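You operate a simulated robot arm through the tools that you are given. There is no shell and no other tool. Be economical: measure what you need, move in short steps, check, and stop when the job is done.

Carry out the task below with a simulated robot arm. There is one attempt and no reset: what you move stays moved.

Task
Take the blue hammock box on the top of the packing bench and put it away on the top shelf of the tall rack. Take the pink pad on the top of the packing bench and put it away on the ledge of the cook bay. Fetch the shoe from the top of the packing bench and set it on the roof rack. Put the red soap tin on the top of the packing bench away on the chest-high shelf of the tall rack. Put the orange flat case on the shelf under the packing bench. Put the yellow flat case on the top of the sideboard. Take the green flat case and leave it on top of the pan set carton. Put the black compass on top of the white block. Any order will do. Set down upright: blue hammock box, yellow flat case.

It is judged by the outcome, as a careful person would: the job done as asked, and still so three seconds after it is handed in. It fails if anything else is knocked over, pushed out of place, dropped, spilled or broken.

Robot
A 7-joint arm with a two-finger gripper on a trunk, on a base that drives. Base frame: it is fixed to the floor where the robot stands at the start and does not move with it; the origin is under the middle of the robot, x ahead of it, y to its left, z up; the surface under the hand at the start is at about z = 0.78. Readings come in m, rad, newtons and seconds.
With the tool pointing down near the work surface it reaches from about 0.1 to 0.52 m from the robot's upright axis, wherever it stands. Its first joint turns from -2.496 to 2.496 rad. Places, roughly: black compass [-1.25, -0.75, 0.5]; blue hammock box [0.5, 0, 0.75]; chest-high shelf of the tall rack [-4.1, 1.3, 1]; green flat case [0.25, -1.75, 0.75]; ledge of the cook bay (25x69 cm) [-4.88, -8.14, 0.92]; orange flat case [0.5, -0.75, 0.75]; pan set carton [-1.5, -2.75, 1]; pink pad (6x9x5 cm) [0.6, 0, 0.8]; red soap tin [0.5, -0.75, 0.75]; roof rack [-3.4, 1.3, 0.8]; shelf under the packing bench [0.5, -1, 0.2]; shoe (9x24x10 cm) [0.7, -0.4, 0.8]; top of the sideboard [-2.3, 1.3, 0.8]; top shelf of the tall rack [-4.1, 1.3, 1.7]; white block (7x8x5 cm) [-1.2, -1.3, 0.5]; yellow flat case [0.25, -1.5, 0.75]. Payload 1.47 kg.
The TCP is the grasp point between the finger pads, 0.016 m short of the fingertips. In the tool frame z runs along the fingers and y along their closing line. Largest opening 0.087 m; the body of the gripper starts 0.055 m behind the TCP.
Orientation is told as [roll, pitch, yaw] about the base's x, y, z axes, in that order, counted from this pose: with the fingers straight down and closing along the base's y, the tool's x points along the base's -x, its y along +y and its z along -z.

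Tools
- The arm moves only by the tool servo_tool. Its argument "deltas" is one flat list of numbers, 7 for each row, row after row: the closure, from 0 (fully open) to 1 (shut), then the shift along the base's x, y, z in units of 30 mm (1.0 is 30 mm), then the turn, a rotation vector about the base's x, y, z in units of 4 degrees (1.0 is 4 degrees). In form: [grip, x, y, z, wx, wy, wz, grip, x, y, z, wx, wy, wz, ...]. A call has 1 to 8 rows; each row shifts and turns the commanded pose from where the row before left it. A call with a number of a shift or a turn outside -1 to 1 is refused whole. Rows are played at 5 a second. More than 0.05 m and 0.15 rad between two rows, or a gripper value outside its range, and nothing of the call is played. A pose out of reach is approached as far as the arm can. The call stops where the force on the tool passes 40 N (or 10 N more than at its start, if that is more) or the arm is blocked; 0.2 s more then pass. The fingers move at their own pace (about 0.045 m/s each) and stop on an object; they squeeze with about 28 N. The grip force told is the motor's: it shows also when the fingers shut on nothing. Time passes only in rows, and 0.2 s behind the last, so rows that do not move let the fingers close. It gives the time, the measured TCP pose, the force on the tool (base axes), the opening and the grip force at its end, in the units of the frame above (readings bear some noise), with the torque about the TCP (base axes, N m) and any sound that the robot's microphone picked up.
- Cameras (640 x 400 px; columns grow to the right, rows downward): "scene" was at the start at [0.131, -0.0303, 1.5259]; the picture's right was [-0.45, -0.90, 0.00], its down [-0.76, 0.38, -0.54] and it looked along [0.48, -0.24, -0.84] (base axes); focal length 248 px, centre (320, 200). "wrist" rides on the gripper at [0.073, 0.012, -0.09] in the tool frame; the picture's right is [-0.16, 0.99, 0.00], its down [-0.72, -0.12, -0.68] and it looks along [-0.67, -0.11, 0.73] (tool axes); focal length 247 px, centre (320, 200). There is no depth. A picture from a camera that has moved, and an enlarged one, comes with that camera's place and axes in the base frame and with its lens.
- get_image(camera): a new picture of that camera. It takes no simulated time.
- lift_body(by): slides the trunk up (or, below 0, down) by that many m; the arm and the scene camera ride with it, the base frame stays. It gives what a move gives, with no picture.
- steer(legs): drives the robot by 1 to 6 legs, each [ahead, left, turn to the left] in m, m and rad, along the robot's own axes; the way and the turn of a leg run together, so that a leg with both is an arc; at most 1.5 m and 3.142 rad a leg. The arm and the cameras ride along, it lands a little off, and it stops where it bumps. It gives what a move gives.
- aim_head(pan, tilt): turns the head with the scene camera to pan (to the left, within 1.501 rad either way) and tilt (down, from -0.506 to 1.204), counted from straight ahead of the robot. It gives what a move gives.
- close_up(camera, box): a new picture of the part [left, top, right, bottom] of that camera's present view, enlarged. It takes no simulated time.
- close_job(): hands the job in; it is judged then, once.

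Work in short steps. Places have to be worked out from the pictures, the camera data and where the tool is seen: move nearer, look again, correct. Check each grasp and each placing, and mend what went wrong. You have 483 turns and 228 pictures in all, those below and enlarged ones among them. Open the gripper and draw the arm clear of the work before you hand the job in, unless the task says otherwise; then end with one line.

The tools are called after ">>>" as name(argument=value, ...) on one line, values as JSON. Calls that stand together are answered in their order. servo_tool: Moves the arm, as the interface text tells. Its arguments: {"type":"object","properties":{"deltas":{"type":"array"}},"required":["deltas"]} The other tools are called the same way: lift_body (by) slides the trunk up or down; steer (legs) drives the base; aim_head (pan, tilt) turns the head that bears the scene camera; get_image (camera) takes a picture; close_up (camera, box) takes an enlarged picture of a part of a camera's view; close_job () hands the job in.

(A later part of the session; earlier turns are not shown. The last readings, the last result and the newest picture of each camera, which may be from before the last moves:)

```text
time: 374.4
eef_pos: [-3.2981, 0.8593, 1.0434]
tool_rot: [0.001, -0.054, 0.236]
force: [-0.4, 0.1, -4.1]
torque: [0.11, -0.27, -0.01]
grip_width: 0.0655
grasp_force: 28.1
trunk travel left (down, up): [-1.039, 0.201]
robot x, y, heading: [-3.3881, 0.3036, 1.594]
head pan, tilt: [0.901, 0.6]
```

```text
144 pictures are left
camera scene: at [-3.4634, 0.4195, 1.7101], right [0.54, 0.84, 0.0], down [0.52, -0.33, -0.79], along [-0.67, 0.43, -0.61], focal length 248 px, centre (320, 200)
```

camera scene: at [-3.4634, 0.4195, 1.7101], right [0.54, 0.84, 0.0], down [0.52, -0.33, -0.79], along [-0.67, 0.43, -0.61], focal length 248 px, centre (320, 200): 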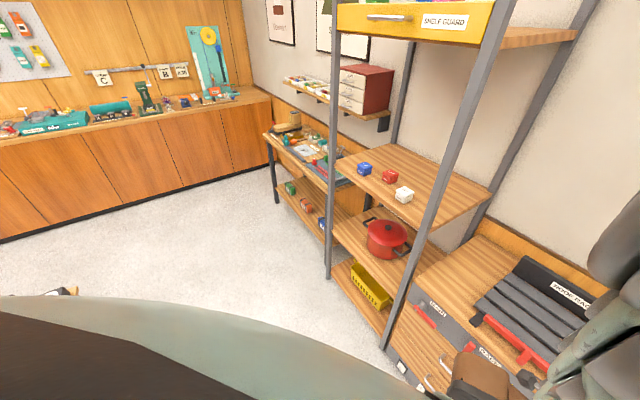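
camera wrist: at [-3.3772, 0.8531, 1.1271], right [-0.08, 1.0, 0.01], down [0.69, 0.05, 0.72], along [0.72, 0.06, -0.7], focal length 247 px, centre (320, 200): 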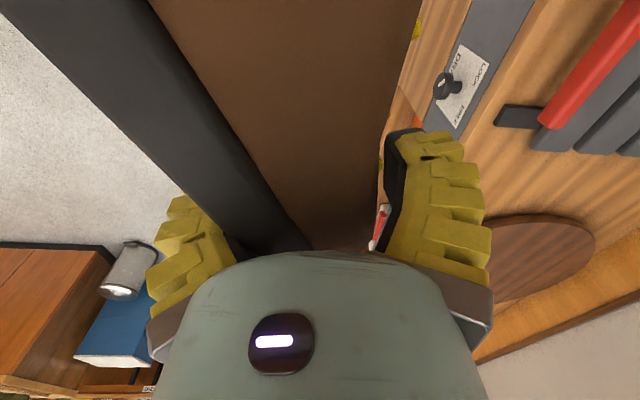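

Slats run x -3.54…-3.23, y 1.16…1.41. I'll aim TCP at (-3.33, 1.305), in steps.

>>> steer(legs=[[0.3, 0.02, 0]])

>>> steer(legs=[[0.14, 0, 0]])

>>> get_image(camera="wrist")

>>> get_image(camera="scene")

```text
time: 376.4
eef_pos: [-3.3261, 1.1608, 1.0437]
tool_rot: [0.004, -0.055, 0.237]
force: [0.4, -0.3, -3.5]
torque: [0.06, -0.24, -0.01]
grip_width: 0.0655
grasp_force: 27.6
trunk travel left (down, up): [-1.039, 0.201]
robot x, y, heading: [-3.4163, 0.6034, 1.6]
head pan, tilt: [0.901, 0.6]
```

```text
time: 377.8
eef_pos: [-3.3306, 1.2998, 1.0433]
tool_rot: [0.005, -0.056, 0.238]
force: [0.5, -0.7, -3.4]
torque: [0.08, -0.22, -0.04]
grip_width: 0.0656
grasp_force: 27.8
trunk travel left (down, up): [-1.039, 0.201]
robot x, y, heading: [-3.4199, 0.7447, 1.598]
head pan, tilt: [0.901, 0.6]
```

```text
143 pictures are left
camera wrist: at [-3.4095, 1.2938, 1.1272], right [-0.08, 1.0, 0.01], down [0.69, 0.05, 0.72], along [0.72, 0.06, -0.7], focal length 247 px, centre (320, 200)
```

wrist: 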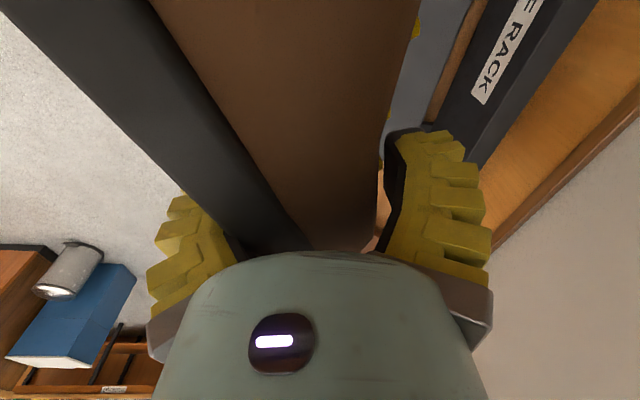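

```text
142 pictures are left
camera scene: at [-3.4955, 0.8603, 1.7119], right [0.54, 0.84, 0.0], down [0.5, -0.32, -0.8], along [-0.68, 0.43, -0.6], focal length 248 px, centre (320, 200)
```

scene: 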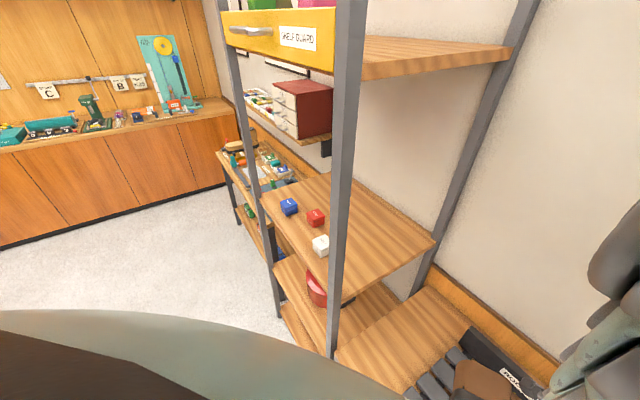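

>>> lift_body(by=-0.11)

>>> servo_tool(deltas=[1, 0, 0, -0.25, 0, 0, 0, 1, 0, 0, -0.25, 0, 0, 0, 1, 0, 0, -0.25, 0, 0, 0, 1, 0, 0, -0.25, 0, 0, 0, 1, 0, 0, -0.25, 0, 0, 0, 1, 0, 0, -0.25, 0, 0, 0, 1, 0, 0, -0.25, 0, 0, 0, 1, 0, 0, -0.25, 0, 0, 0])

```text
time: 379.2
eef_pos: [-3.331, 1.3007, 0.9326]
tool_rot: [0.003, -0.054, 0.237]
force: [0.1, 0.3, -3.8]
torque: [0.07, -0.24, 0.04]
grip_width: 0.0653
grasp_force: 28.4
trunk travel left (down, up): [-0.929, 0.311]
robot x, y, heading: [-3.4195, 0.7404, 1.597]
head pan, tilt: [0.901, 0.6]
```

```text
time: 381.0
eef_pos: [-3.3329, 1.2969, 0.9156]
tool_rot: [0.004, -0.055, 0.237]
force: [0.6, 0.4, -3.6]
torque: [0.14, -0.19, 0.01]
grip_width: 0.0653
grasp_force: 28.6
out of reach, approached as far as the arm can: row 3, 4, 5, 6, 7, 8
trunk travel left (down, up): [-0.929, 0.311]
robot x, y, heading: [-3.4175, 0.7399, 1.591]
head pan, tilt: [0.901, 0.6]
```

Out of arm reach downward, so I'll use the trunk in small steps.

>>> lift_body(by=-0.02)

>>> lift_body(by=-0.01)

>>> lift_body(by=-0.01)

>>> get_image(camera="scene")

```text
time: 381.6
eef_pos: [-3.3331, 1.2967, 0.8954]
tool_rot: [0.003, -0.055, 0.238]
force: [0.0, -0.2, -4.2]
torque: [0.06, -0.2, -0.01]
grip_width: 0.0653
grasp_force: 27.8
trunk travel left (down, up): [-0.909, 0.331]
robot x, y, heading: [-3.419, 0.7432, 1.598]
head pan, tilt: [0.901, 0.6]
```

```text
time: 382.2
eef_pos: [-3.331, 1.2974, 0.8869]
tool_rot: [0.003, -0.059, 0.236]
force: [4.5, -4.2, 18.9]
torque: [-0.18, 0.39, 0.06]
grip_width: 0.0655
grasp_force: 27.6
trunk travel left (down, up): [-0.899, 0.341]
robot x, y, heading: [-3.4196, 0.7415, 1.591]
head pan, tilt: [0.901, 0.6]
```

```text
time: 382.5
eef_pos: [-3.3295, 1.2991, 0.8856]
tool_rot: [0.002, -0.056, 0.238]
force: [1.1, -5.1, 20.1]
torque: [-0.11, 0.33, 0.08]
grip_width: 0.0656
grasp_force: 28.0
trunk travel left (down, up): [-0.898, 0.342]
robot x, y, heading: [-3.417, 0.7465, 1.601]
head pan, tilt: [0.901, 0.6]
stopped: the force on the tool passed its limit at 52 N (the readings are from after the stop); the commanded pose is now the measured one
```

```text
141 pictures are left
camera scene: at [-3.4955, 0.8608, 1.5723], right [0.54, 0.84, 0.0], down [0.5, -0.32, -0.81], along [-0.68, 0.44, -0.59], focal length 248 px, centre (320, 200)
```

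scene: 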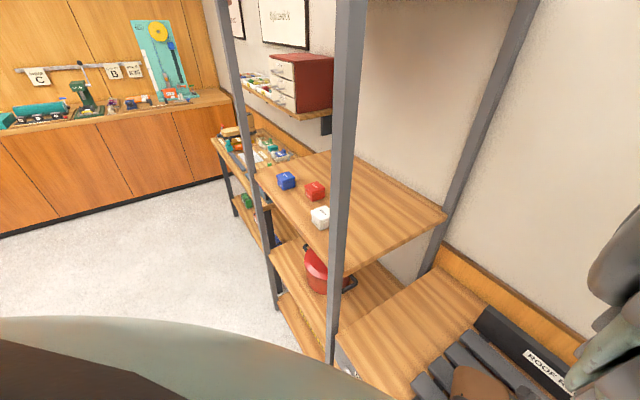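

Resting on the slats. I'll release and lift.

>>> servo_tool(deltas=[0.6, 0, 0, 0, 0, 0, 0, 0.2, 0, 0, 0, 0, 0, 0, 0, 0, 0, 0, 0, 0, 0, 0, 0, 0, 0, 0, 0, 0, 0, 0, 0, 0, 0, 0, 0])

>>> lift_body(by=0.12)

>>> get_image(camera="wrist")

>>> get_image(camera="scene")

```text
time: 383.7
eef_pos: [-3.3317, 1.2962, 0.8847]
tool_rot: [0.001, -0.053, 0.239]
force: [0.4, -0.7, 0.8]
torque: [0.05, 0.01, -0.03]
grip_width: 0.0877
grasp_force: 0.1
trunk travel left (down, up): [-0.898, 0.342]
robot x, y, heading: [-3.4223, 0.7419, 1.598]
head pan, tilt: [0.901, 0.6]
```

```text
time: 385.2
eef_pos: [-3.3306, 1.2963, 1.005]
tool_rot: [0.001, -0.054, 0.236]
force: [0.6, 1.1, 0.2]
torque: [0.02, 0.0, -0.02]
grip_width: 0.0869
grasp_force: 0.0
trunk travel left (down, up): [-1.018, 0.222]
robot x, y, heading: [-3.4175, 0.739, 1.598]
head pan, tilt: [0.901, 0.6]
```

```text
140 pictures are left
camera wrist: at [-3.4104, 1.2907, 1.0895], right [-0.08, 1.0, 0.01], down [0.69, 0.05, 0.72], along [0.72, 0.06, -0.69], focal length 247 px, centre (320, 200)
```

wrist: 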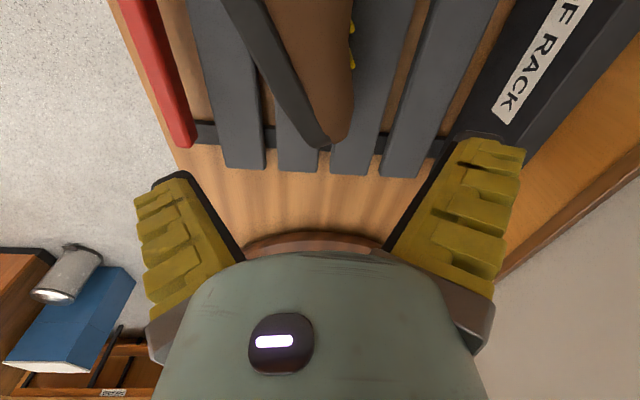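

```text
139 pictures are left
camera scene: at [-3.4958, 0.8605, 1.6923], right [0.54, 0.84, 0.0], down [0.49, -0.32, -0.81], along [-0.68, 0.44, -0.59], focal length 248 px, centre (320, 200)
```

scene: 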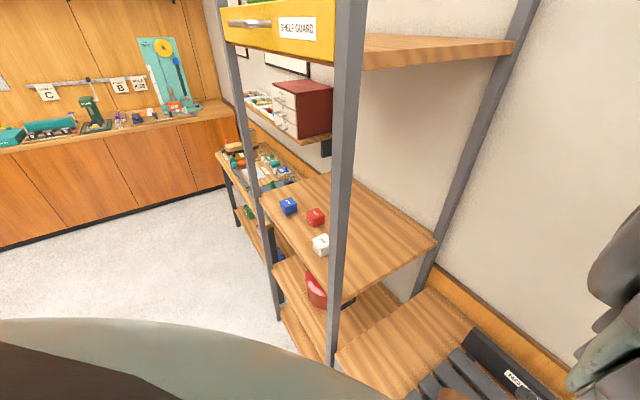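

Shoe rests on the slats. I'll back out and restore the tool's forward yaw.

>>> steer(legs=[[-0.6, 0, 0]])

>>> servo_tool(deltas=[0, 0, -0.2, 0, 0, 0, 1, 0, 0, -0.2, 0, 0, 0, 1, 0, 0, -0.2, 0, 0, 0, 1, 0, 0, -0.2, 0, 0, 0, 1, 0, 0, -0.2, 0, 0, 0, 1, 0, 0, -0.2, 0, 0, 0, 1, 0, 0, -0.2, 0, 0, 0, 1, 0, 0, -0.2, 0, 0, 0, 1])

>>> servo_tool(deltas=[0, 0, 0, 0, 0, 0, 1, 0, 0, 0, 0, 0, 0, 1, 0, 0, 0, 0, 0, 0, 1, 0, 0, 0, 0, 0, 0, 1, 0, 0, 0, 0, 0, 0, 1, 0, 0, 0, 0, 0, 0, 1, 0, 0, 0, 0, 0, 0, 1, 0, 0, 0, 0, 0, 0, 1])

>>> servo_tool(deltas=[0, 0, 0, 0, 0, 0, 1, 0, 0, 0, 0, 0, 0, 1, 0, 0, 0, 0, 0, 0, 1])

>>> get_image(camera="scene")

```text
time: 388.6
eef_pos: [-3.3141, 0.6884, 1.0054]
tool_rot: [0.001, -0.054, 0.229]
force: [0.2, 0.7, -0.6]
torque: [-0.01, 0.01, 0.02]
grip_width: 0.087
grasp_force: 0.0
trunk travel left (down, up): [-1.018, 0.222]
robot x, y, heading: [-3.4058, 0.1311, 1.592]
head pan, tilt: [0.901, 0.6]
```

```text
time: 390.4
eef_pos: [-3.3136, 0.6394, 1.0062]
tool_rot: [0.001, -0.055, 0.788]
force: [-0.1, 0.4, 0.6]
torque: [-0.03, 0.04, -0.01]
grip_width: 0.0871
grasp_force: 0.1
trunk travel left (down, up): [-1.018, 0.222]
robot x, y, heading: [-3.4061, 0.1339, 1.587]
head pan, tilt: [0.901, 0.6]
```

```text
time: 392.2
eef_pos: [-3.313, 0.6392, 1.006]
tool_rot: [-0.001, -0.055, 1.347]
force: [-0.3, -0.3, -0.6]
torque: [-0.02, 0.02, 0.01]
grip_width: 0.0869
grasp_force: 0.1
trunk travel left (down, up): [-1.018, 0.222]
robot x, y, heading: [-3.4046, 0.1334, 1.586]
head pan, tilt: [0.901, 0.6]
```

```text
time: 393.1
eef_pos: [-3.3141, 0.6389, 1.0047]
tool_rot: [-0.001, -0.054, 1.557]
force: [-0.1, -1.8, 0.4]
torque: [0.0, -0.02, 0.0]
grip_width: 0.087
grasp_force: 0.0
trunk travel left (down, up): [-1.018, 0.222]
robot x, y, heading: [-3.4079, 0.1333, 1.589]
head pan, tilt: [0.901, 0.6]
```

```text
138 pictures are left
camera scene: at [-3.4816, 0.2529, 1.6936], right [0.55, 0.84, 0.0], down [0.48, -0.31, -0.82], along [-0.69, 0.45, -0.57], focal length 248 px, centre (320, 200)
```

scene: 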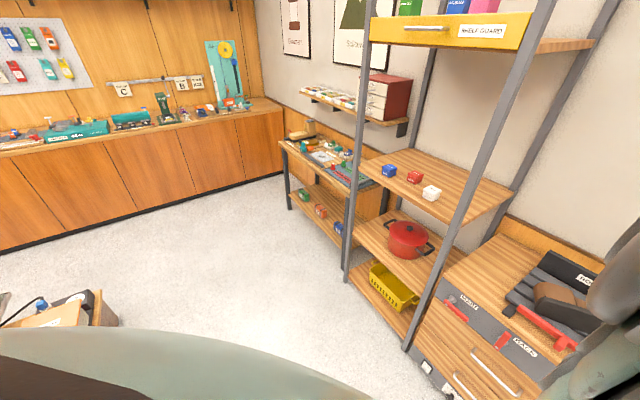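

Shoe looks good. Now on to the yellow and green flat cases at the bench's right part.

>>> steer(legs=[[0, -1.5, 0], [0, -1.5, 0], [0, 0, -1.585], [0, -1.5, 0]])

>>> lift_body(by=0.15)

>>> get_image(camera="wrist")

```text
time: 418.3
eef_pos: [0.2018, -1.352, 1.0049]
tool_rot: [0.001, -0.055, 0.038]
force: [0.0, -0.6, 0.0]
torque: [-0.01, -0.02, 0.0]
grip_width: 0.0872
grasp_force: 0.0
trunk travel left (down, up): [-1.018, 0.222]
robot x, y, heading: [-0.3077, -1.2902, 0.074]
head pan, tilt: [0.901, 0.6]
```

```text
time: 420.0
eef_pos: [0.2022, -1.351, 1.1554]
tool_rot: [0.0, -0.054, 0.038]
force: [0.3, 0.0, -0.3]
torque: [-0.02, 0.01, -0.01]
grip_width: 0.087
grasp_force: 0.1
trunk travel left (down, up): [-1.168, 0.072]
robot x, y, heading: [-0.3043, -1.2883, 0.078]
head pan, tilt: [0.901, 0.6]
```

```text
137 pictures are left
camera wrist: at [0.1233, -1.3418, 1.2398], right [0.12, 0.99, 0.01], down [0.69, -0.09, 0.72], along [0.71, -0.08, -0.7], focal length 247 px, centre (320, 200)
```

wrist: 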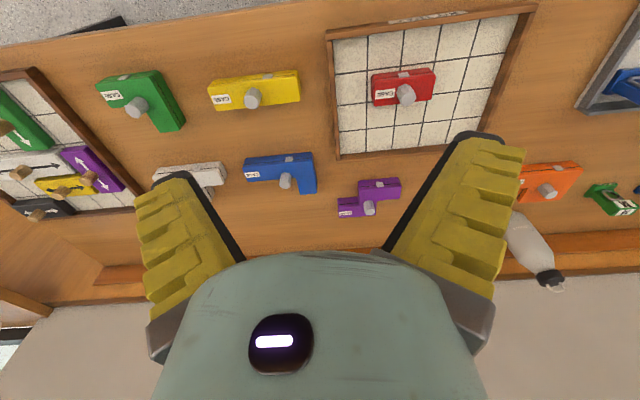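

>>> close_up(camera="wrist", box=[80, 50, 320, 200])

```text
2.67 times, centred on (200, 125) of wrist
camera zoom: at [0.1233, -1.3418, 1.2398], right [0.12, 0.99, 0.01], down [0.69, -0.09, 0.72], along [0.71, -0.08, -0.7], focal length 659 px, centre (640, 400)
```

zoom: 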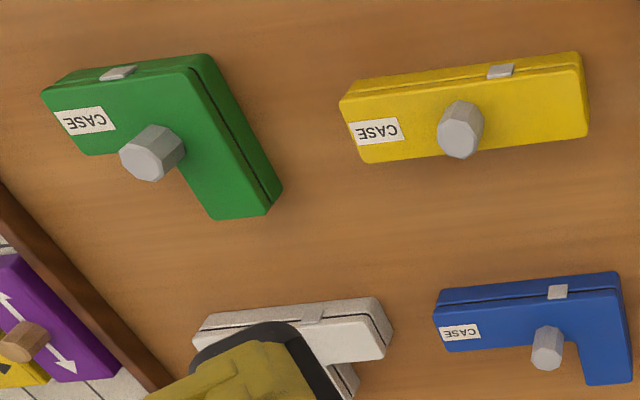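

Yellow case's knob is near (0.284, -1.468), top z ≈ 0.845, bar along y. I'll move above it.

>>> steer(legs=[[0.065, -0.12, -0.06]])

>>> lift_body(by=-0.15)

>>> get_image(camera="wrist")

```text
time: 421.4
eef_pos: [0.2684, -1.4966, 1.1549]
tool_rot: [0.0, -0.054, -0.018]
force: [-0.3, 0.0, 1.1]
torque: [0.02, -0.03, 0.0]
grip_width: 0.0869
grasp_force: 0.0
trunk travel left (down, up): [-1.168, 0.072]
robot x, y, heading: [-0.2327, -1.403, 0.014]
head pan, tilt: [0.901, 0.6]
```

```text
time: 423.1
eef_pos: [0.2678, -1.4956, 1.006]
tool_rot: [0.0, -0.055, -0.019]
force: [0.5, -0.5, -0.4]
torque: [-0.03, 0.0, 0.01]
grip_width: 0.0869
grasp_force: 0.0
trunk travel left (down, up): [-1.018, 0.222]
robot x, y, heading: [-0.2428, -1.4021, 0.019]
head pan, tilt: [0.901, 0.6]
```

```text
135 pictures are left
camera wrist: at [0.1896, -1.4821, 1.0899], right [0.18, 0.98, 0.01], down [0.68, -0.13, 0.72], along [0.71, -0.12, -0.7], focal length 247 px, centre (320, 200)
```

wrist: 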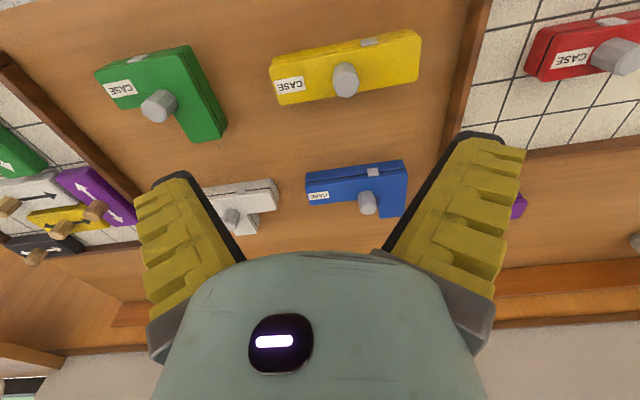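

>>> servo_tool(deltas=[0, 0.62, 0.75, -1, 0, 0, 0.3, 0, 0, 0, -1, 0, 0, 0, 0, 0, 0, -1, 0, 0, 0])

>>> get_image(camera="wrist")

```text
time: 423.9
eef_pos: [0.2792, -1.4725, 0.9738]
tool_rot: [0.0, -0.054, 0.0]
force: [0.4, -0.2, 0.4]
torque: [-0.02, 0.03, 0.0]
grip_width: 0.087
grasp_force: 0.2
out of reach, approached as far as the arm can: row 1, 2, 3
trunk travel left (down, up): [-1.018, 0.222]
robot x, y, heading: [-0.241, -1.4037, 0.009]
head pan, tilt: [0.901, 0.6]
```

```text
134 pictures are left
camera wrist: at [0.2014, -1.4598, 1.0584], right [0.16, 0.99, 0.01], down [0.69, -0.11, 0.72], along [0.71, -0.11, -0.7], focal length 247 px, centre (320, 200)
```

wrist: 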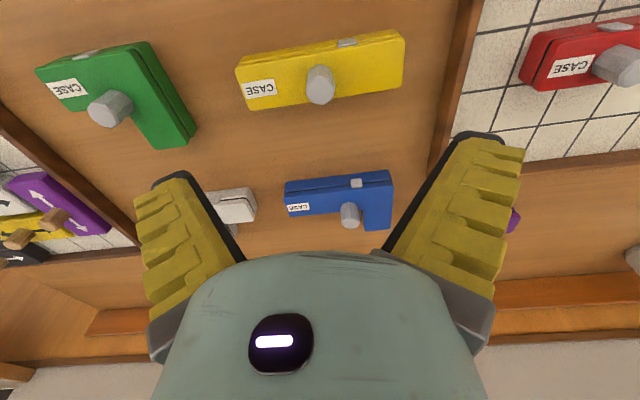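

>>> steer(legs=[[0.008, 0, 0]])

>>> lift_body(by=-0.09)

>>> get_image(camera="wrist")

```text
time: 424.6
eef_pos: [0.2873, -1.4725, 0.9737]
tool_rot: [0.0, -0.055, 0.002]
force: [0.1, -0.2, -0.4]
torque: [0.01, 0.0, 0.0]
grip_width: 0.0867
grasp_force: 0.1
trunk travel left (down, up): [-1.018, 0.222]
robot x, y, heading: [-0.2307, -1.4027, 0.01]
head pan, tilt: [0.901, 0.6]
```

```text
time: 425.9
eef_pos: [0.2875, -1.4726, 0.8837]
tool_rot: [0.0, -0.054, 0.002]
force: [0.3, 0.4, 0.1]
torque: [0.0, -0.01, 0.01]
grip_width: 0.087
grasp_force: 0.1
trunk travel left (down, up): [-0.928, 0.312]
robot x, y, heading: [-0.2288, -1.3997, 0.019]
head pan, tilt: [0.901, 0.6]
```

```text
133 pictures are left
camera wrist: at [0.2097, -1.4598, 0.9686], right [0.16, 0.99, 0.01], down [0.69, -0.11, 0.72], along [0.71, -0.11, -0.7], focal length 247 px, centre (320, 200)
```

wrist: 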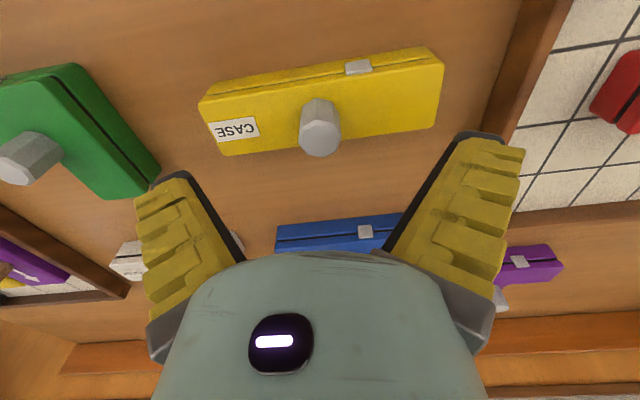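

>>> lift_body(by=-0.03)

>>> servo_tool(deltas=[0, 0, 0, -0.2, 0, 0, 0, 0, 0, 0, -0.2, 0, 0, 0, 0, 0, 0, -0.2, 0, 0, 0])

>>> get_image(camera="wrist")

```text
time: 426.6
eef_pos: [0.2881, -1.4712, 0.8545]
tool_rot: [-0.001, -0.054, 0.002]
force: [0.5, 0.0, 0.6]
torque: [0.02, 0.02, 0.0]
grip_width: 0.087
grasp_force: 0.1
trunk travel left (down, up): [-0.898, 0.342]
robot x, y, heading: [-0.2302, -1.4045, 0.012]
head pan, tilt: [0.901, 0.6]
```

```text
time: 427.4
eef_pos: [0.2827, -1.47, 0.8506]
tool_rot: [0.0, -0.055, 0.002]
force: [0.7, -0.9, -0.3]
torque: [-0.02, -0.01, -0.01]
grip_width: 0.0867
grasp_force: 0.0
out of reach, approached as far as the arm can: row 1, 2, 3
trunk travel left (down, up): [-0.898, 0.342]
robot x, y, heading: [-0.2305, -1.4002, 0.014]
head pan, tilt: [0.901, 0.6]
```

```text
132 pictures are left
camera wrist: at [0.2047, -1.4585, 0.9343], right [0.16, 0.99, 0.01], down [0.69, -0.11, 0.72], along [0.71, -0.11, -0.7], focal length 247 px, centre (320, 200)
```

wrist: 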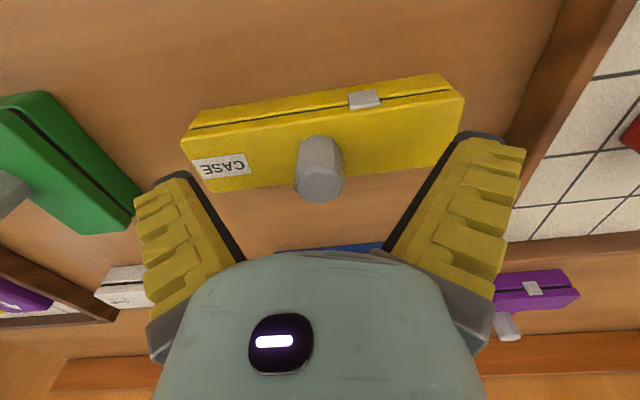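

>>> lift_body(by=-0.014)

>>> servo_tool(deltas=[1, 0, 0, 0, 0, 0, 0, 1, 0, 0, 0, 0, 0, 0, 1, 0, 0, 0, 0, 0, 0, 1, 0, 0, 0, 0, 0, 0, 1, 0, 0, 0, 0, 0, 0, 1, 0, 0, 0, 0, 0, 0])

>>> lift_body(by=0.1)

>>> get_image(camera="wrist")

```text
time: 428.1
eef_pos: [0.2843, -1.4712, 0.8365]
tool_rot: [0.001, -0.054, 0.002]
force: [-1.3, -0.8, 0.3]
torque: [0.04, -0.01, 0.02]
grip_width: 0.0871
grasp_force: 0.0
trunk travel left (down, up): [-0.884, 0.356]
robot x, y, heading: [-0.2293, -1.4009, 0.018]
head pan, tilt: [0.901, 0.6]
```

```text
time: 429.5
eef_pos: [0.2858, -1.4715, 0.8356]
tool_rot: [0.001, -0.057, 0.002]
force: [3.0, 0.5, 4.4]
torque: [-0.02, -0.29, 0.0]
grip_width: 0.0178
grasp_force: 28.0
trunk travel left (down, up): [-0.884, 0.356]
robot x, y, heading: [-0.2277, -1.401, 0.016]
head pan, tilt: [0.901, 0.6]
```

```text
time: 430.8
eef_pos: [0.282, -1.4706, 0.9362]
tool_rot: [0.0, -0.054, 0.002]
force: [-0.2, -0.3, -2.1]
torque: [-0.05, -0.03, -0.01]
grip_width: 0.0118
grasp_force: 27.9
trunk travel left (down, up): [-0.984, 0.256]
robot x, y, heading: [-0.229, -1.4018, 0.016]
head pan, tilt: [0.901, 0.6]
```

```text
131 pictures are left
camera wrist: at [0.2043, -1.4588, 1.0202], right [0.16, 0.99, 0.01], down [0.69, -0.11, 0.72], along [0.71, -0.11, -0.7], focal length 247 px, centre (320, 200)
```

wrist: 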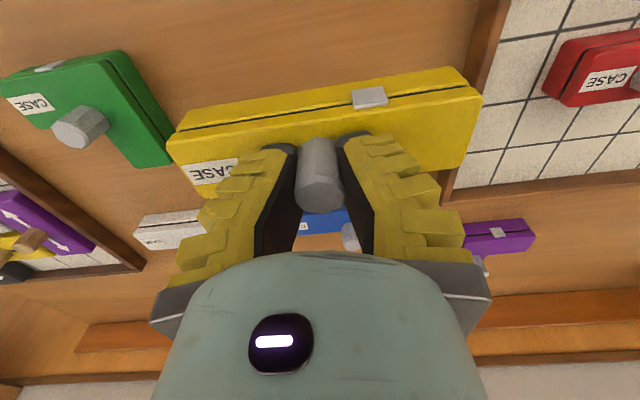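

>>> servo_tool(deltas=[1, 0, 0, 0, 0, 0, 0, 1, 0, 0, 0, 0, 0, 0, 1, 0, 0, 0, 0, 0, 0, 1, 0, 0, 0, 0, 0, 0, 1, 0, 0, 0, 0, 0, 0, 1, 0, 0, 0, 0, 0, 0, 1, 0, 0, 0, 0, 0, 0])

>>> close_up(camera="wrist", box=[160, 60, 490, 260])

```text
time: 432.4
eef_pos: [0.2826, -1.4717, 0.9368]
tool_rot: [0.001, -0.054, 0.002]
force: [0.1, 0.1, -1.4]
torque: [-0.02, 0.0, 0.0]
grip_width: 0.0116
grasp_force: 28.1
trunk travel left (down, up): [-0.984, 0.256]
robot x, y, heading: [-0.2287, -1.4055, 0.016]
head pan, tilt: [0.901, 0.6]
```

```text
1.94 times, centred on (325, 160) of wrist
camera zoom: at [0.2045, -1.4588, 1.0203], right [0.16, 0.99, 0.01], down [0.69, -0.11, 0.72], along [0.71, -0.11, -0.7], focal length 479 px, centre (310, 278)
```

zoom: 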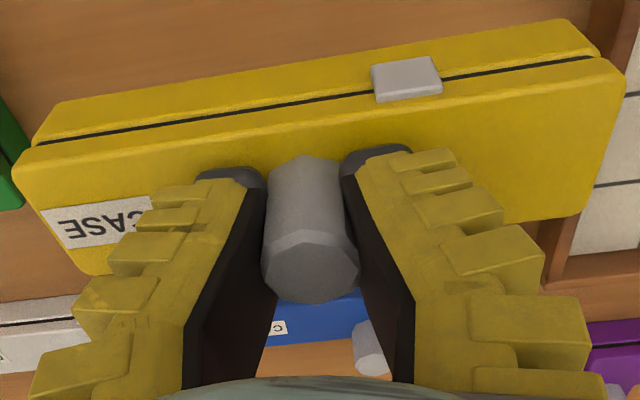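

Grip is stable. I'll carry the yellow case to the free stretch of sideboard top near (-2.3, 1.27).

>>> lift_body(by=0.12)

>>> steer(legs=[[-0.1, 0, 0], [0, 1.5, 0], [0, 0, 1.555], [0, 1.5, 0], [0, 0.48, 0]])

>>> get_image(camera="wrist")

>>> get_image(camera="scene")

```text
time: 433.9
eef_pos: [0.2834, -1.472, 1.0547]
tool_rot: [-0.001, -0.054, 0.002]
force: [0.5, 1.0, -2.3]
torque: [0.01, 0.03, 0.0]
grip_width: 0.0114
grasp_force: 28.3
trunk travel left (down, up): [-1.104, 0.136]
robot x, y, heading: [-0.2286, -1.4046, 0.015]
head pan, tilt: [0.901, 0.6]
```

```text
time: 455.1
eef_pos: [-2.2147, 0.6405, 1.0557]
tool_rot: [0.001, -0.053, 1.534]
force: [0.1, 0.3, -1.8]
torque: [0.02, 0.0, 0.02]
grip_width: 0.0107
grasp_force: 27.9
trunk travel left (down, up): [-1.104, 0.136]
robot x, y, heading: [-2.3031, 0.1318, 1.549]
head pan, tilt: [0.901, 0.6]
```

```text
129 pictures are left
camera wrist: at [-2.2303, 0.5642, 1.1403], right [-0.98, 0.19, 0.01], down [0.14, 0.68, 0.72], along [0.13, 0.71, -0.7], focal length 247 px, centre (320, 200)
```

wrist: 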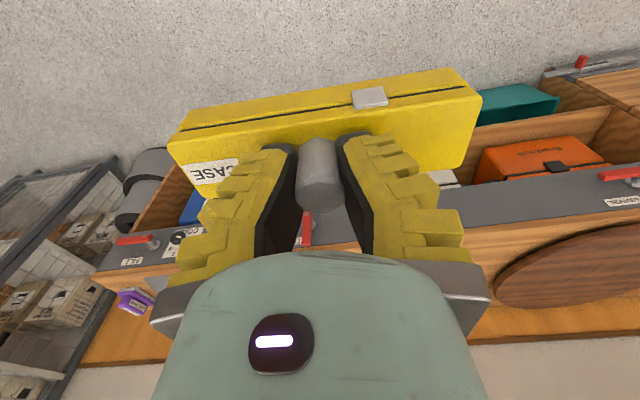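

```text
128 pictures are left
camera scene: at [-2.3748, 0.2533, 1.7806], right [0.58, 0.81, 0.0], down [0.46, -0.33, -0.82], along [-0.67, 0.48, -0.57], focal length 248 px, centre (320, 200)
```

scene: 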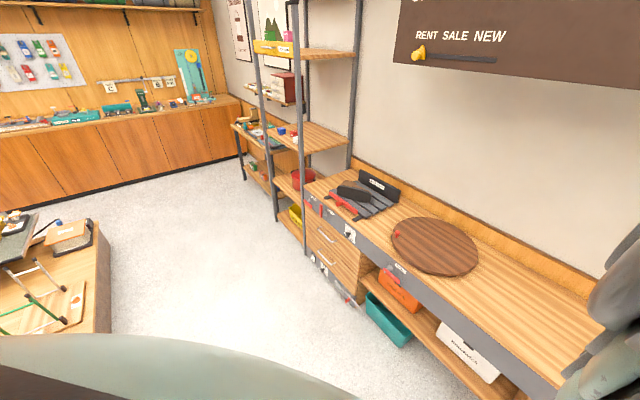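

>>> steer(legs=[[0.4, 0.08, 0]])

>>> steer(legs=[[0.22, 0, 0]])

>>> lift_body(by=-0.15)

>>> get_image(camera="wrist")

```text
time: 457.6
eef_pos: [-2.2852, 1.0417, 1.0552]
tool_rot: [0.0, -0.055, 1.532]
force: [-0.4, 0.0, -2.6]
torque: [-0.02, 0.03, 0.05]
grip_width: 0.0106
grasp_force: 28.6
trunk travel left (down, up): [-1.104, 0.136]
robot x, y, heading: [-2.3721, 0.5272, 1.544]
head pan, tilt: [0.901, 0.6]
```

```text
time: 459.3
eef_pos: [-2.2758, 1.2586, 1.0558]
tool_rot: [0.001, -0.055, 1.526]
force: [0.5, -0.2, -1.3]
torque: [0.0, 0.01, 0.0]
grip_width: 0.0109
grasp_force: 28.3
trunk travel left (down, up): [-1.104, 0.136]
robot x, y, heading: [-2.3699, 0.7487, 1.538]
head pan, tilt: [0.901, 0.6]
```

```text
time: 461.0
eef_pos: [-2.2762, 1.2587, 0.9058]
tool_rot: [0.001, -0.053, 1.527]
force: [0.5, -0.1, -0.5]
torque: [0.02, 0.0, 0.0]
grip_width: 0.0108
grasp_force: 28.2
trunk travel left (down, up): [-0.954, 0.286]
robot x, y, heading: [-2.3666, 0.7513, 1.545]
head pan, tilt: [0.901, 0.6]
```

```text
127 pictures are left
camera wrist: at [-2.2919, 1.1823, 0.9903], right [-0.98, 0.2, 0.01], down [0.15, 0.68, 0.72], along [0.14, 0.7, -0.7], focal length 247 px, centre (320, 200)
```

wrist: 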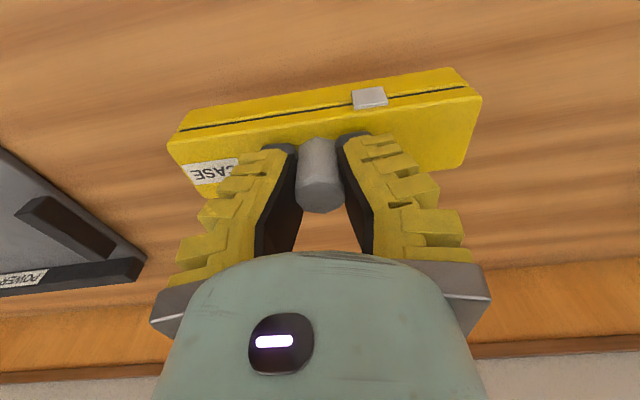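

>>> lift_body(by=-0.03)

>>> lift_body(by=-0.01)

>>> lift_body(by=-0.01)

```text
time: 461.8
eef_pos: [-2.2766, 1.2591, 0.8758]
tool_rot: [0.0, -0.054, 1.528]
force: [0.4, -0.3, -1.2]
torque: [-0.04, -0.02, -0.02]
grip_width: 0.0105
grasp_force: 28.0
trunk travel left (down, up): [-0.924, 0.316]
robot x, y, heading: [-2.3705, 0.7493, 1.538]
head pan, tilt: [0.901, 0.6]
```

```text
time: 462.4
eef_pos: [-2.2771, 1.2583, 0.8659]
tool_rot: [0.0, -0.055, 1.526]
force: [0.3, 0.7, -1.3]
torque: [-0.01, 0.02, -0.05]
grip_width: 0.0104
grasp_force: 28.0
trunk travel left (down, up): [-0.914, 0.326]
robot x, y, heading: [-2.3622, 0.7512, 1.537]
head pan, tilt: [0.901, 0.6]
```

```text
time: 462.9
eef_pos: [-2.2758, 1.2583, 0.8557]
tool_rot: [0.0, -0.052, 1.527]
force: [-1.7, -4.4, 11.5]
torque: [0.03, -0.02, 0.0]
grip_width: 0.0132
grasp_force: 28.0
trunk travel left (down, up): [-0.904, 0.336]
robot x, y, heading: [-2.3681, 0.75, 1.541]
head pan, tilt: [0.901, 0.6]
```

Contact. I'll release and rise.

>>> servo_tool(deltas=[0.8, 0, 0, 0, 0, 0, 0, 0.5, 0, 0, 0, 0, 0, 0, 0.2, 0, 0, 0, 0, 0, 0, 0, 0, 0, 0, 0, 0, 0, 0, 0, 0, 0, 0, 0, 0])

>>> lift_body(by=0.12)

>>> get_image(camera="wrist")

```text
time: 464.1
eef_pos: [-2.2765, 1.2577, 0.8554]
tool_rot: [0.001, -0.055, 1.526]
force: [-0.1, -0.1, 0.2]
torque: [0.0, -0.01, 0.0]
grip_width: 0.0869
grasp_force: 0.0
trunk travel left (down, up): [-0.904, 0.336]
robot x, y, heading: [-2.3705, 0.7475, 1.536]
head pan, tilt: [0.901, 0.6]
```

```text
time: 465.6
eef_pos: [-2.2759, 1.2582, 0.9755]
tool_rot: [0.0, -0.054, 1.528]
force: [-0.2, 0.2, 0.1]
torque: [-0.01, 0.01, -0.01]
grip_width: 0.0871
grasp_force: 0.1
trunk travel left (down, up): [-1.024, 0.216]
robot x, y, heading: [-2.3699, 0.7545, 1.544]
head pan, tilt: [0.901, 0.6]
```

```text
126 pictures are left
camera wrist: at [-2.2919, 1.1823, 1.0602], right [-0.98, 0.2, 0.01], down [0.15, 0.68, 0.72], along [0.14, 0.7, -0.7], focal length 247 px, centre (320, 200)
```

wrist: 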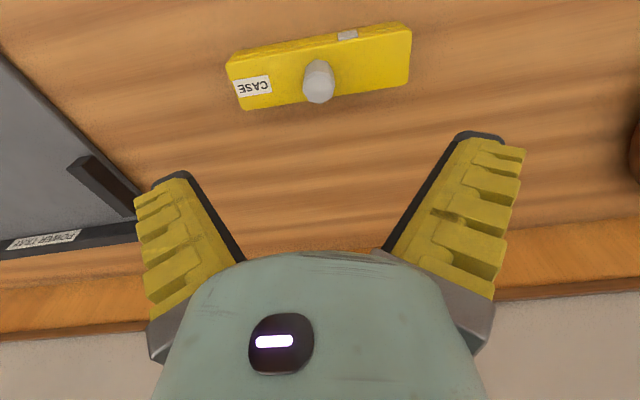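

Yellow case is done. Next is the green case.

>>> steer(legs=[[-0.6, 0, 0], [0, -1.5, 0], [0, -0.53, 0], [0, 0, -1.54], [0, -1.5, 0], [0, -0.2, 0]])

>>> get_image(camera="wrist")

```text
time: 490.6
eef_pos: [0.1548, -1.6967, 0.9744]
tool_rot: [-0.001, -0.055, -0.003]
force: [0.4, -0.4, 0.9]
torque: [0.03, 0.03, 0.01]
grip_width: 0.087
grasp_force: 0.0
trunk travel left (down, up): [-1.024, 0.216]
robot x, y, heading: [-0.3577, -1.6237, 0.01]
head pan, tilt: [0.901, 0.6]
```

```text
125 pictures are left
camera wrist: at [0.0759, -1.6836, 1.0603], right [0.16, 0.99, 0.01], down [0.69, -0.12, 0.72], along [0.71, -0.11, -0.7], focal length 247 px, centre (320, 200)
```

wrist: 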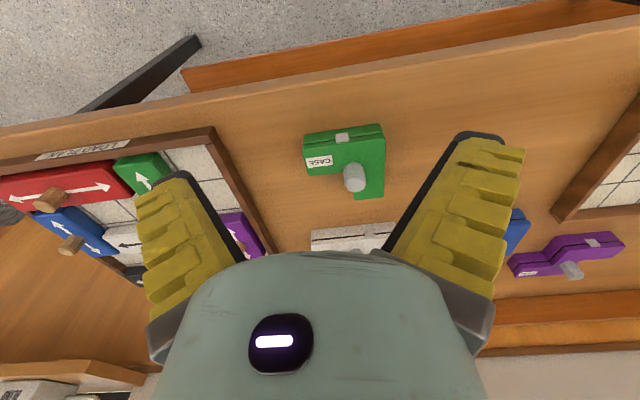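

>>> steer(legs=[[0.12, 0.024, 0]])

>>> lift_body(by=-0.07)

>>> get_image(camera="wrist")

```text
time: 491.8
eef_pos: [0.2736, -1.6697, 0.9764]
tool_rot: [-0.001, -0.055, 0.0]
force: [0.2, 0.7, 0.2]
torque: [0.0, 0.02, 0.02]
grip_width: 0.0869
grasp_force: 0.0
trunk travel left (down, up): [-1.024, 0.216]
robot x, y, heading: [-0.2392, -1.5963, 0.009]
head pan, tilt: [0.901, 0.6]
```

```text
time: 492.9
eef_pos: [0.2726, -1.6709, 0.9064]
tool_rot: [0.0, -0.055, -0.002]
force: [0.8, -0.1, 0.0]
torque: [0.01, 0.02, 0.02]
grip_width: 0.0868
grasp_force: 0.1
trunk travel left (down, up): [-0.954, 0.286]
robot x, y, heading: [-0.2371, -1.5989, 0.008]
head pan, tilt: [0.901, 0.6]
```

```text
124 pictures are left
camera wrist: at [0.1957, -1.6579, 0.9903], right [0.16, 0.99, 0.01], down [0.69, -0.12, 0.72], along [0.71, -0.11, -0.7], focal length 247 px, centre (320, 200)
```

wrist: 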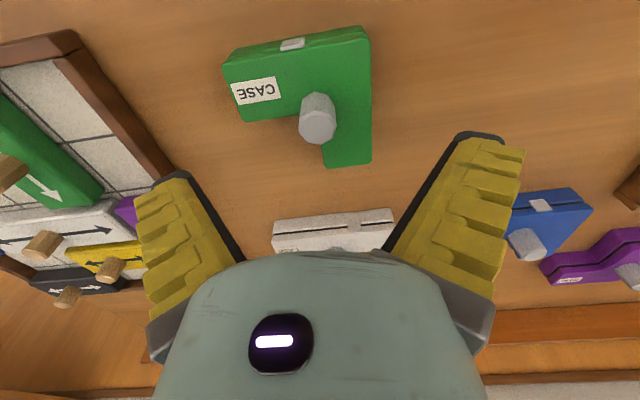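

>>> steer(legs=[[0.004, 0, 0]])

>>> lift_body(by=-0.055)

>>> lift_body(by=-0.015)

>>> servo_tool(deltas=[1, 0, 0, 0, 0, 0, 0, 1, 0, 0, 0, 0, 0, 0, 1, 0, 0, 0, 0, 0, 0, 1, 0, 0, 0, 0, 0, 0, 1, 0, 0, 0, 0, 0, 0, 1, 0, 0, 0, 0, 0, 0])

>>> lift_body(by=0.12)

>>> get_image(camera="wrist")

```text
time: 493.6
eef_pos: [0.2776, -1.6721, 0.9063]
tool_rot: [0.002, -0.054, -0.002]
force: [0.6, 0.6, -0.1]
torque: [0.01, -0.01, 0.01]
grip_width: 0.0872
grasp_force: 0.0
trunk travel left (down, up): [-0.954, 0.286]
robot x, y, heading: [-0.2353, -1.602, 0.009]
head pan, tilt: [0.901, 0.6]
```

```text
time: 494.6
eef_pos: [0.2777, -1.6708, 0.8514]
tool_rot: [-0.001, -0.055, -0.003]
force: [0.4, -0.4, 0.5]
torque: [0.0, -0.04, 0.03]
grip_width: 0.0873
grasp_force: 0.1
trunk travel left (down, up): [-0.899, 0.341]
robot x, y, heading: [-0.2328, -1.6017, 0.012]
head pan, tilt: [0.901, 0.6]
```

```text
time: 495.2
eef_pos: [0.2776, -1.6703, 0.8358]
tool_rot: [0.0, -0.054, -0.002]
force: [-0.2, -0.7, -0.4]
torque: [-0.04, -0.01, -0.02]
grip_width: 0.087
grasp_force: 0.1
trunk travel left (down, up): [-0.884, 0.356]
robot x, y, heading: [-0.2357, -1.5996, 0.009]
head pan, tilt: [0.901, 0.6]
```

```text
time: 496.6
eef_pos: [0.279, -1.6718, 0.837]
tool_rot: [-0.001, -0.054, -0.002]
force: [0.7, 0.6, 2.8]
torque: [-0.01, -0.07, 0.03]
grip_width: 0.017
grasp_force: 27.8
trunk travel left (down, up): [-0.884, 0.356]
robot x, y, heading: [-0.2332, -1.6021, 0.01]
head pan, tilt: [0.901, 0.6]
```

```text
time: 498.1
eef_pos: [0.2779, -1.6721, 0.9562]
tool_rot: [-0.001, -0.053, -0.003]
force: [0.3, 0.3, -2.1]
torque: [-0.01, -0.02, 0.06]
grip_width: 0.0162
grasp_force: 28.1
trunk travel left (down, up): [-1.004, 0.236]
robot x, y, heading: [-0.2321, -1.6006, 0.008]
head pan, tilt: [0.901, 0.6]
```

```text
123 pictures are left
camera wrist: at [0.1992, -1.6578, 1.0401], right [0.16, 0.99, 0.01], down [0.69, -0.12, 0.72], along [0.71, -0.11, -0.7], focal length 247 px, centre (320, 200)
```

wrist: 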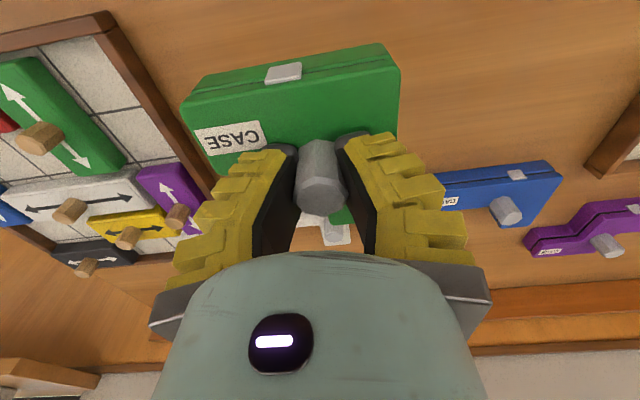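

Green case is held. The carton sits near the desk's back edge (x ≈ -1.5), so I'll look there first. I'll raise, turn toward -y and take a view.

>>> lift_body(by=0.22)

>>> steer(legs=[[-0.15, 0, 0], [0, 0, -1.57]])

>>> aim_head(pan=-0.9, tilt=0.4)

>>> get_image(camera="scene")

```text
time: 500.4
eef_pos: [0.2777, -1.6709, 1.175]
tool_rot: [0.0, -0.053, -0.003]
force: [-0.3, 0.4, -1.0]
torque: [-0.05, 0.01, 0.0]
grip_width: 0.0153
grasp_force: 28.2
trunk travel left (down, up): [-1.224, 0.016]
robot x, y, heading: [-0.2363, -1.6009, 0.012]
head pan, tilt: [0.901, 0.6]
```

```text
time: 505.6
eef_pos: [-0.4426, -2.1137, 1.1744]
tool_rot: [0.0, -0.052, -1.55]
force: [-0.2, -0.6, -1.8]
torque: [0.01, 0.03, 0.03]
grip_width: 0.013
grasp_force: 27.3
trunk travel left (down, up): [-1.224, 0.016]
robot x, y, heading: [-0.3832, -1.6017, -1.537]
head pan, tilt: [0.901, 0.6]
```

```text
time: 507.4
eef_pos: [-0.4439, -2.1124, 1.1761]
tool_rot: [0.0, -0.052, -1.549]
force: [-0.3, -0.5, -0.4]
torque: [0.06, 0.0, 0.02]
grip_width: 0.013
grasp_force: 28.6
trunk travel left (down, up): [-1.224, 0.016]
robot x, y, heading: [-0.3841, -1.6034, -1.543]
head pan, tilt: [-0.901, 0.4]
```

```text
122 pictures are left
camera scene: at [-0.3057, -1.7194, 1.9122], right [-0.53, -0.85, 0.0], down [-0.38, 0.24, -0.89], along [0.75, -0.47, -0.45], focal length 248 px, centre (320, 200)
```

scene: 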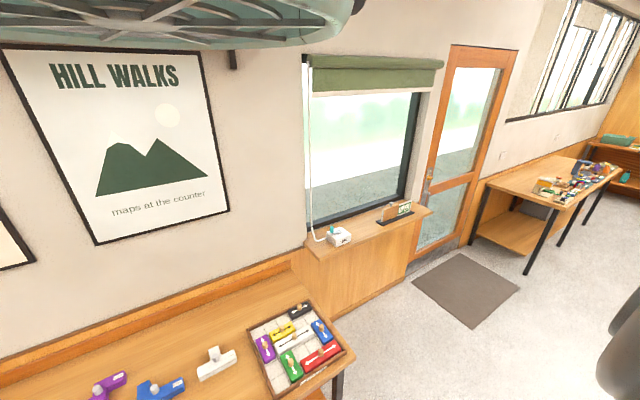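

Head is stuck on the left side again. I'll try tilting up first, then panning across.

>>> aim_head(pan=0.9, tilt=-0.5)

>>> aim_head(pan=-0.9, tilt=-0.5)

>>> aim_head(pan=-0.9, tilt=0.45)

>>> get_image(camera="scene")

```text
time: 509.2
eef_pos: [-0.4442, -2.1138, 1.1766]
tool_rot: [0.0, -0.053, -1.549]
force: [0.2, 0.4, -0.9]
torque: [0.0, 0.01, 0.01]
grip_width: 0.0122
grasp_force: 27.9
trunk travel left (down, up): [-1.224, 0.016]
robot x, y, heading: [-0.3848, -1.6047, -1.539]
head pan, tilt: [0.901, -0.499]
```

```text
time: 511.0
eef_pos: [-0.4443, -2.1139, 1.177]
tool_rot: [0.0, -0.052, -1.549]
force: [0.0, 0.3, -1.0]
torque: [0.02, 0.02, 0.0]
grip_width: 0.0124
grasp_force: 28.0
trunk travel left (down, up): [-1.224, 0.016]
robot x, y, heading: [-0.383, -1.6009, -1.536]
head pan, tilt: [-0.901, -0.499]
```

```text
time: 512.2
eef_pos: [-0.4427, -2.1138, 1.176]
tool_rot: [-0.002, -0.053, -1.55]
force: [0.1, -0.5, -0.9]
torque: [0.03, 0.0, -0.02]
grip_width: 0.012
grasp_force: 28.1
trunk travel left (down, up): [-1.224, 0.016]
robot x, y, heading: [-0.3868, -1.6022, -1.534]
head pan, tilt: [-0.901, 0.45]
```

```text
121 pictures are left
camera scene: at [-0.4579, -1.7253, 1.9191], right [-0.59, 0.81, 0.0], down [0.31, 0.23, -0.92], along [-0.74, -0.55, -0.39], focal length 248 px, centre (320, 200)
```

scene: 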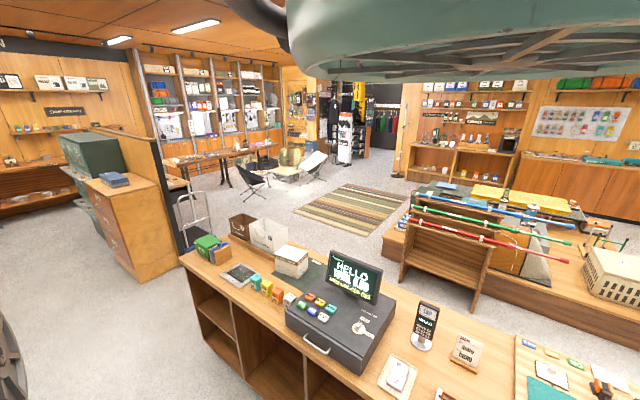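

>>> close_up(camera="scene", box=[170, 190, 350, 310])

```text
3.33 times, centred on (260, 250) of scene
camera zoom: at [-0.4579, -1.7253, 1.9191], right [-0.59, 0.81, 0.0], down [0.31, 0.23, -0.92], along [-0.74, -0.55, -0.39], focal length 827 px, centre (520, 33)
```

zoom: 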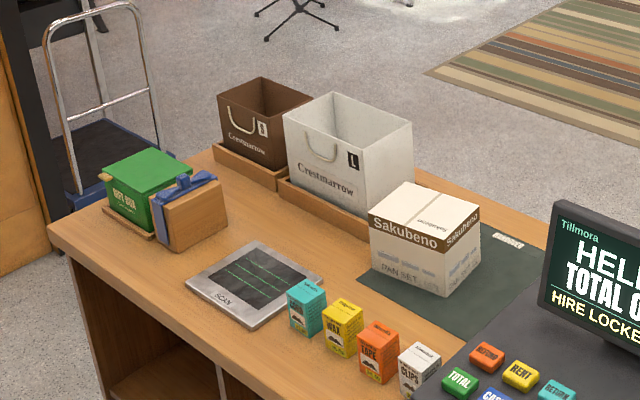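

The "PAN SET" carton is at about (-1.41, -2.66) near the desk's back. I'll go round the far end of the desk and approach from behind.

>>> steer(legs=[[1.4, 0, 0], [0.85, 0, 0], [0, -1.0, 0]])

>>> get_image(camera="scene")

```text
time: 527.9
eef_pos: [-1.3001, -4.3985, 1.1758]
tool_rot: [-0.001, -0.051, -1.529]
force: [0.2, -0.2, -1.1]
torque: [-0.02, -0.01, -0.01]
grip_width: 0.0109
grasp_force: 28.1
trunk travel left (down, up): [-1.224, 0.016]
robot x, y, heading: [-1.2521, -3.883, -1.517]
head pan, tilt: [-0.901, 0.45]
```

```text
119 pictures are left
camera scene: at [-1.3231, -4.0098, 1.9157], right [-0.61, 0.79, 0.0], down [0.33, 0.26, -0.91], along [-0.72, -0.55, -0.42], focal length 248 px, centre (320, 200)
```

scene: 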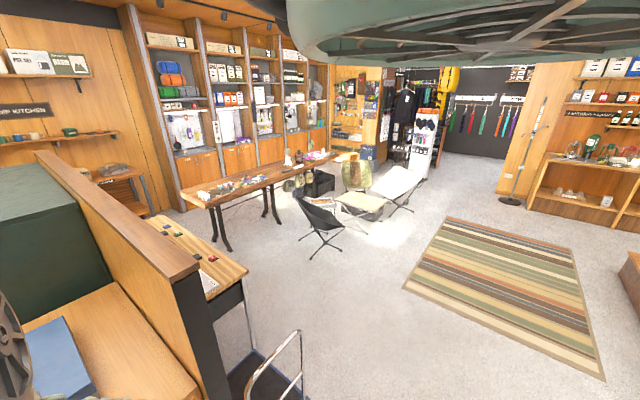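

The hand is close to the cabinet. I'll back off, then turn to face +x and strafe behind the desk.

>>> steer(legs=[[-0.2, 0, 0], [0, 0, 1.517], [-1.25, 0, 0]])

>>> get_image(camera="scene")

```text
time: 539.2
eef_pos: [-2.0094, -3.7683, 1.175]
tool_rot: [-0.001, -0.053, -0.004]
force: [0.6, -0.4, -0.9]
torque: [-0.02, 0.0, 0.01]
grip_width: 0.0104
grasp_force: 28.1
trunk travel left (down, up): [-1.224, 0.016]
robot x, y, heading: [-2.5186, -3.6986, 0.008]
head pan, tilt: [-0.901, 0.45]
```

```text
118 pictures are left
camera scene: at [-2.3986, -3.7714, 1.9149], right [-0.82, -0.57, 0.0], down [-0.24, 0.35, -0.9], along [0.52, -0.74, -0.43], focal length 248 px, centre (320, 200)
```

scene: 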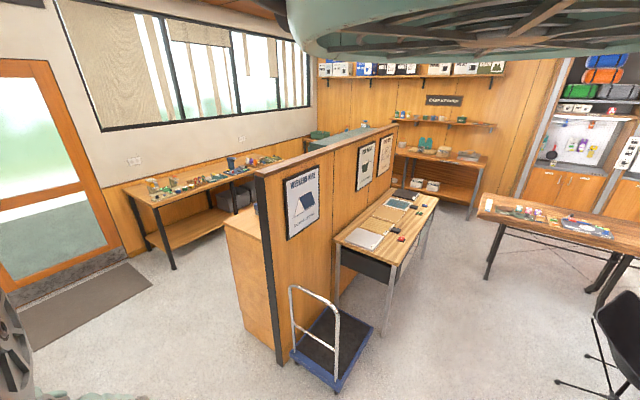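

>>> steer(legs=[[0, 1.09, 0]])

>>> get_image(camera="wrist")

>>> get_image(camera="scene")

```text
time: 544.8
eef_pos: [-2.027, -2.6718, 1.1755]
tool_rot: [0.0, -0.051, 0.013]
force: [0.0, 0.4, -1.4]
torque: [-0.02, -0.02, -0.02]
grip_width: 0.0108
grasp_force: 27.7
trunk travel left (down, up): [-1.224, 0.016]
robot x, y, heading: [-2.5394, -2.6071, 0.025]
head pan, tilt: [-0.901, 0.45]
```

```text
117 pictures are left
camera wrist: at [-2.1054, -2.6604, 1.2602], right [0.15, 0.99, 0.01], down [0.69, -0.11, 0.72], along [0.71, -0.1, -0.7], focal length 247 px, centre (320, 200)
```

wrist: 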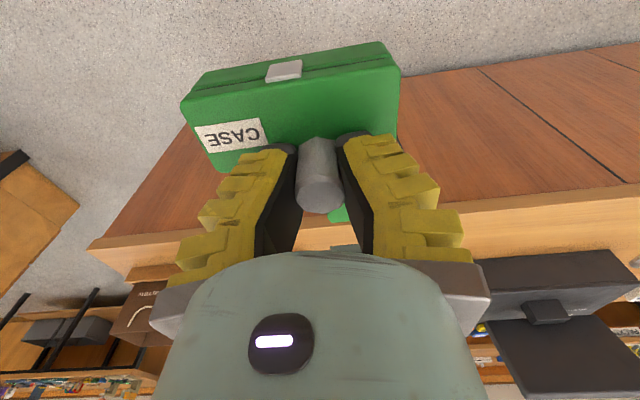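

```text
116 pictures are left
camera scene: at [-2.4166, -2.6814, 1.9147], right [-0.81, -0.58, 0.0], down [-0.25, 0.35, -0.9], along [0.53, -0.73, -0.43], focal length 248 px, centre (320, 200)
```

scene: 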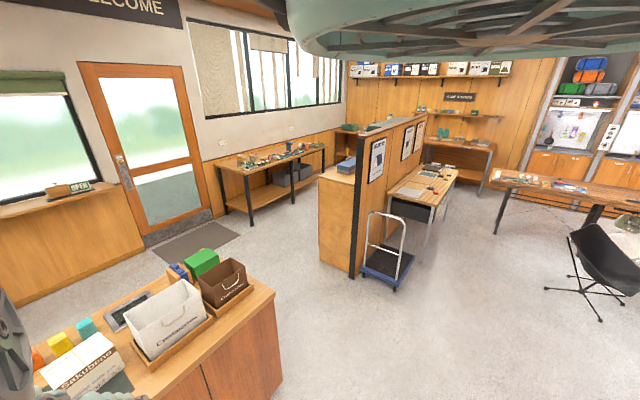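

Carton top is at about (-1.398, -2.647, z 1.02). I'll test how much farther the arm can extend before creeping in.

>>> servo_tool(deltas=[1, 0.7, 0, 0.5, 0, 0, 0, 1, 0.7, 0, 0.5, 0, 0, 0, 1, 0.7, 0, 0.5, 0, 0, 0])

```text
time: 545.6
eef_pos: [-1.9637, -2.6712, 1.2205]
tool_rot: [0.0, -0.052, 0.016]
force: [0.6, -0.2, -2.8]
torque: [0.0, -0.03, 0.06]
grip_width: 0.0106
grasp_force: 28.3
trunk travel left (down, up): [-1.224, 0.016]
robot x, y, heading: [-2.5403, -2.6076, 0.026]
head pan, tilt: [-0.901, 0.45]
```

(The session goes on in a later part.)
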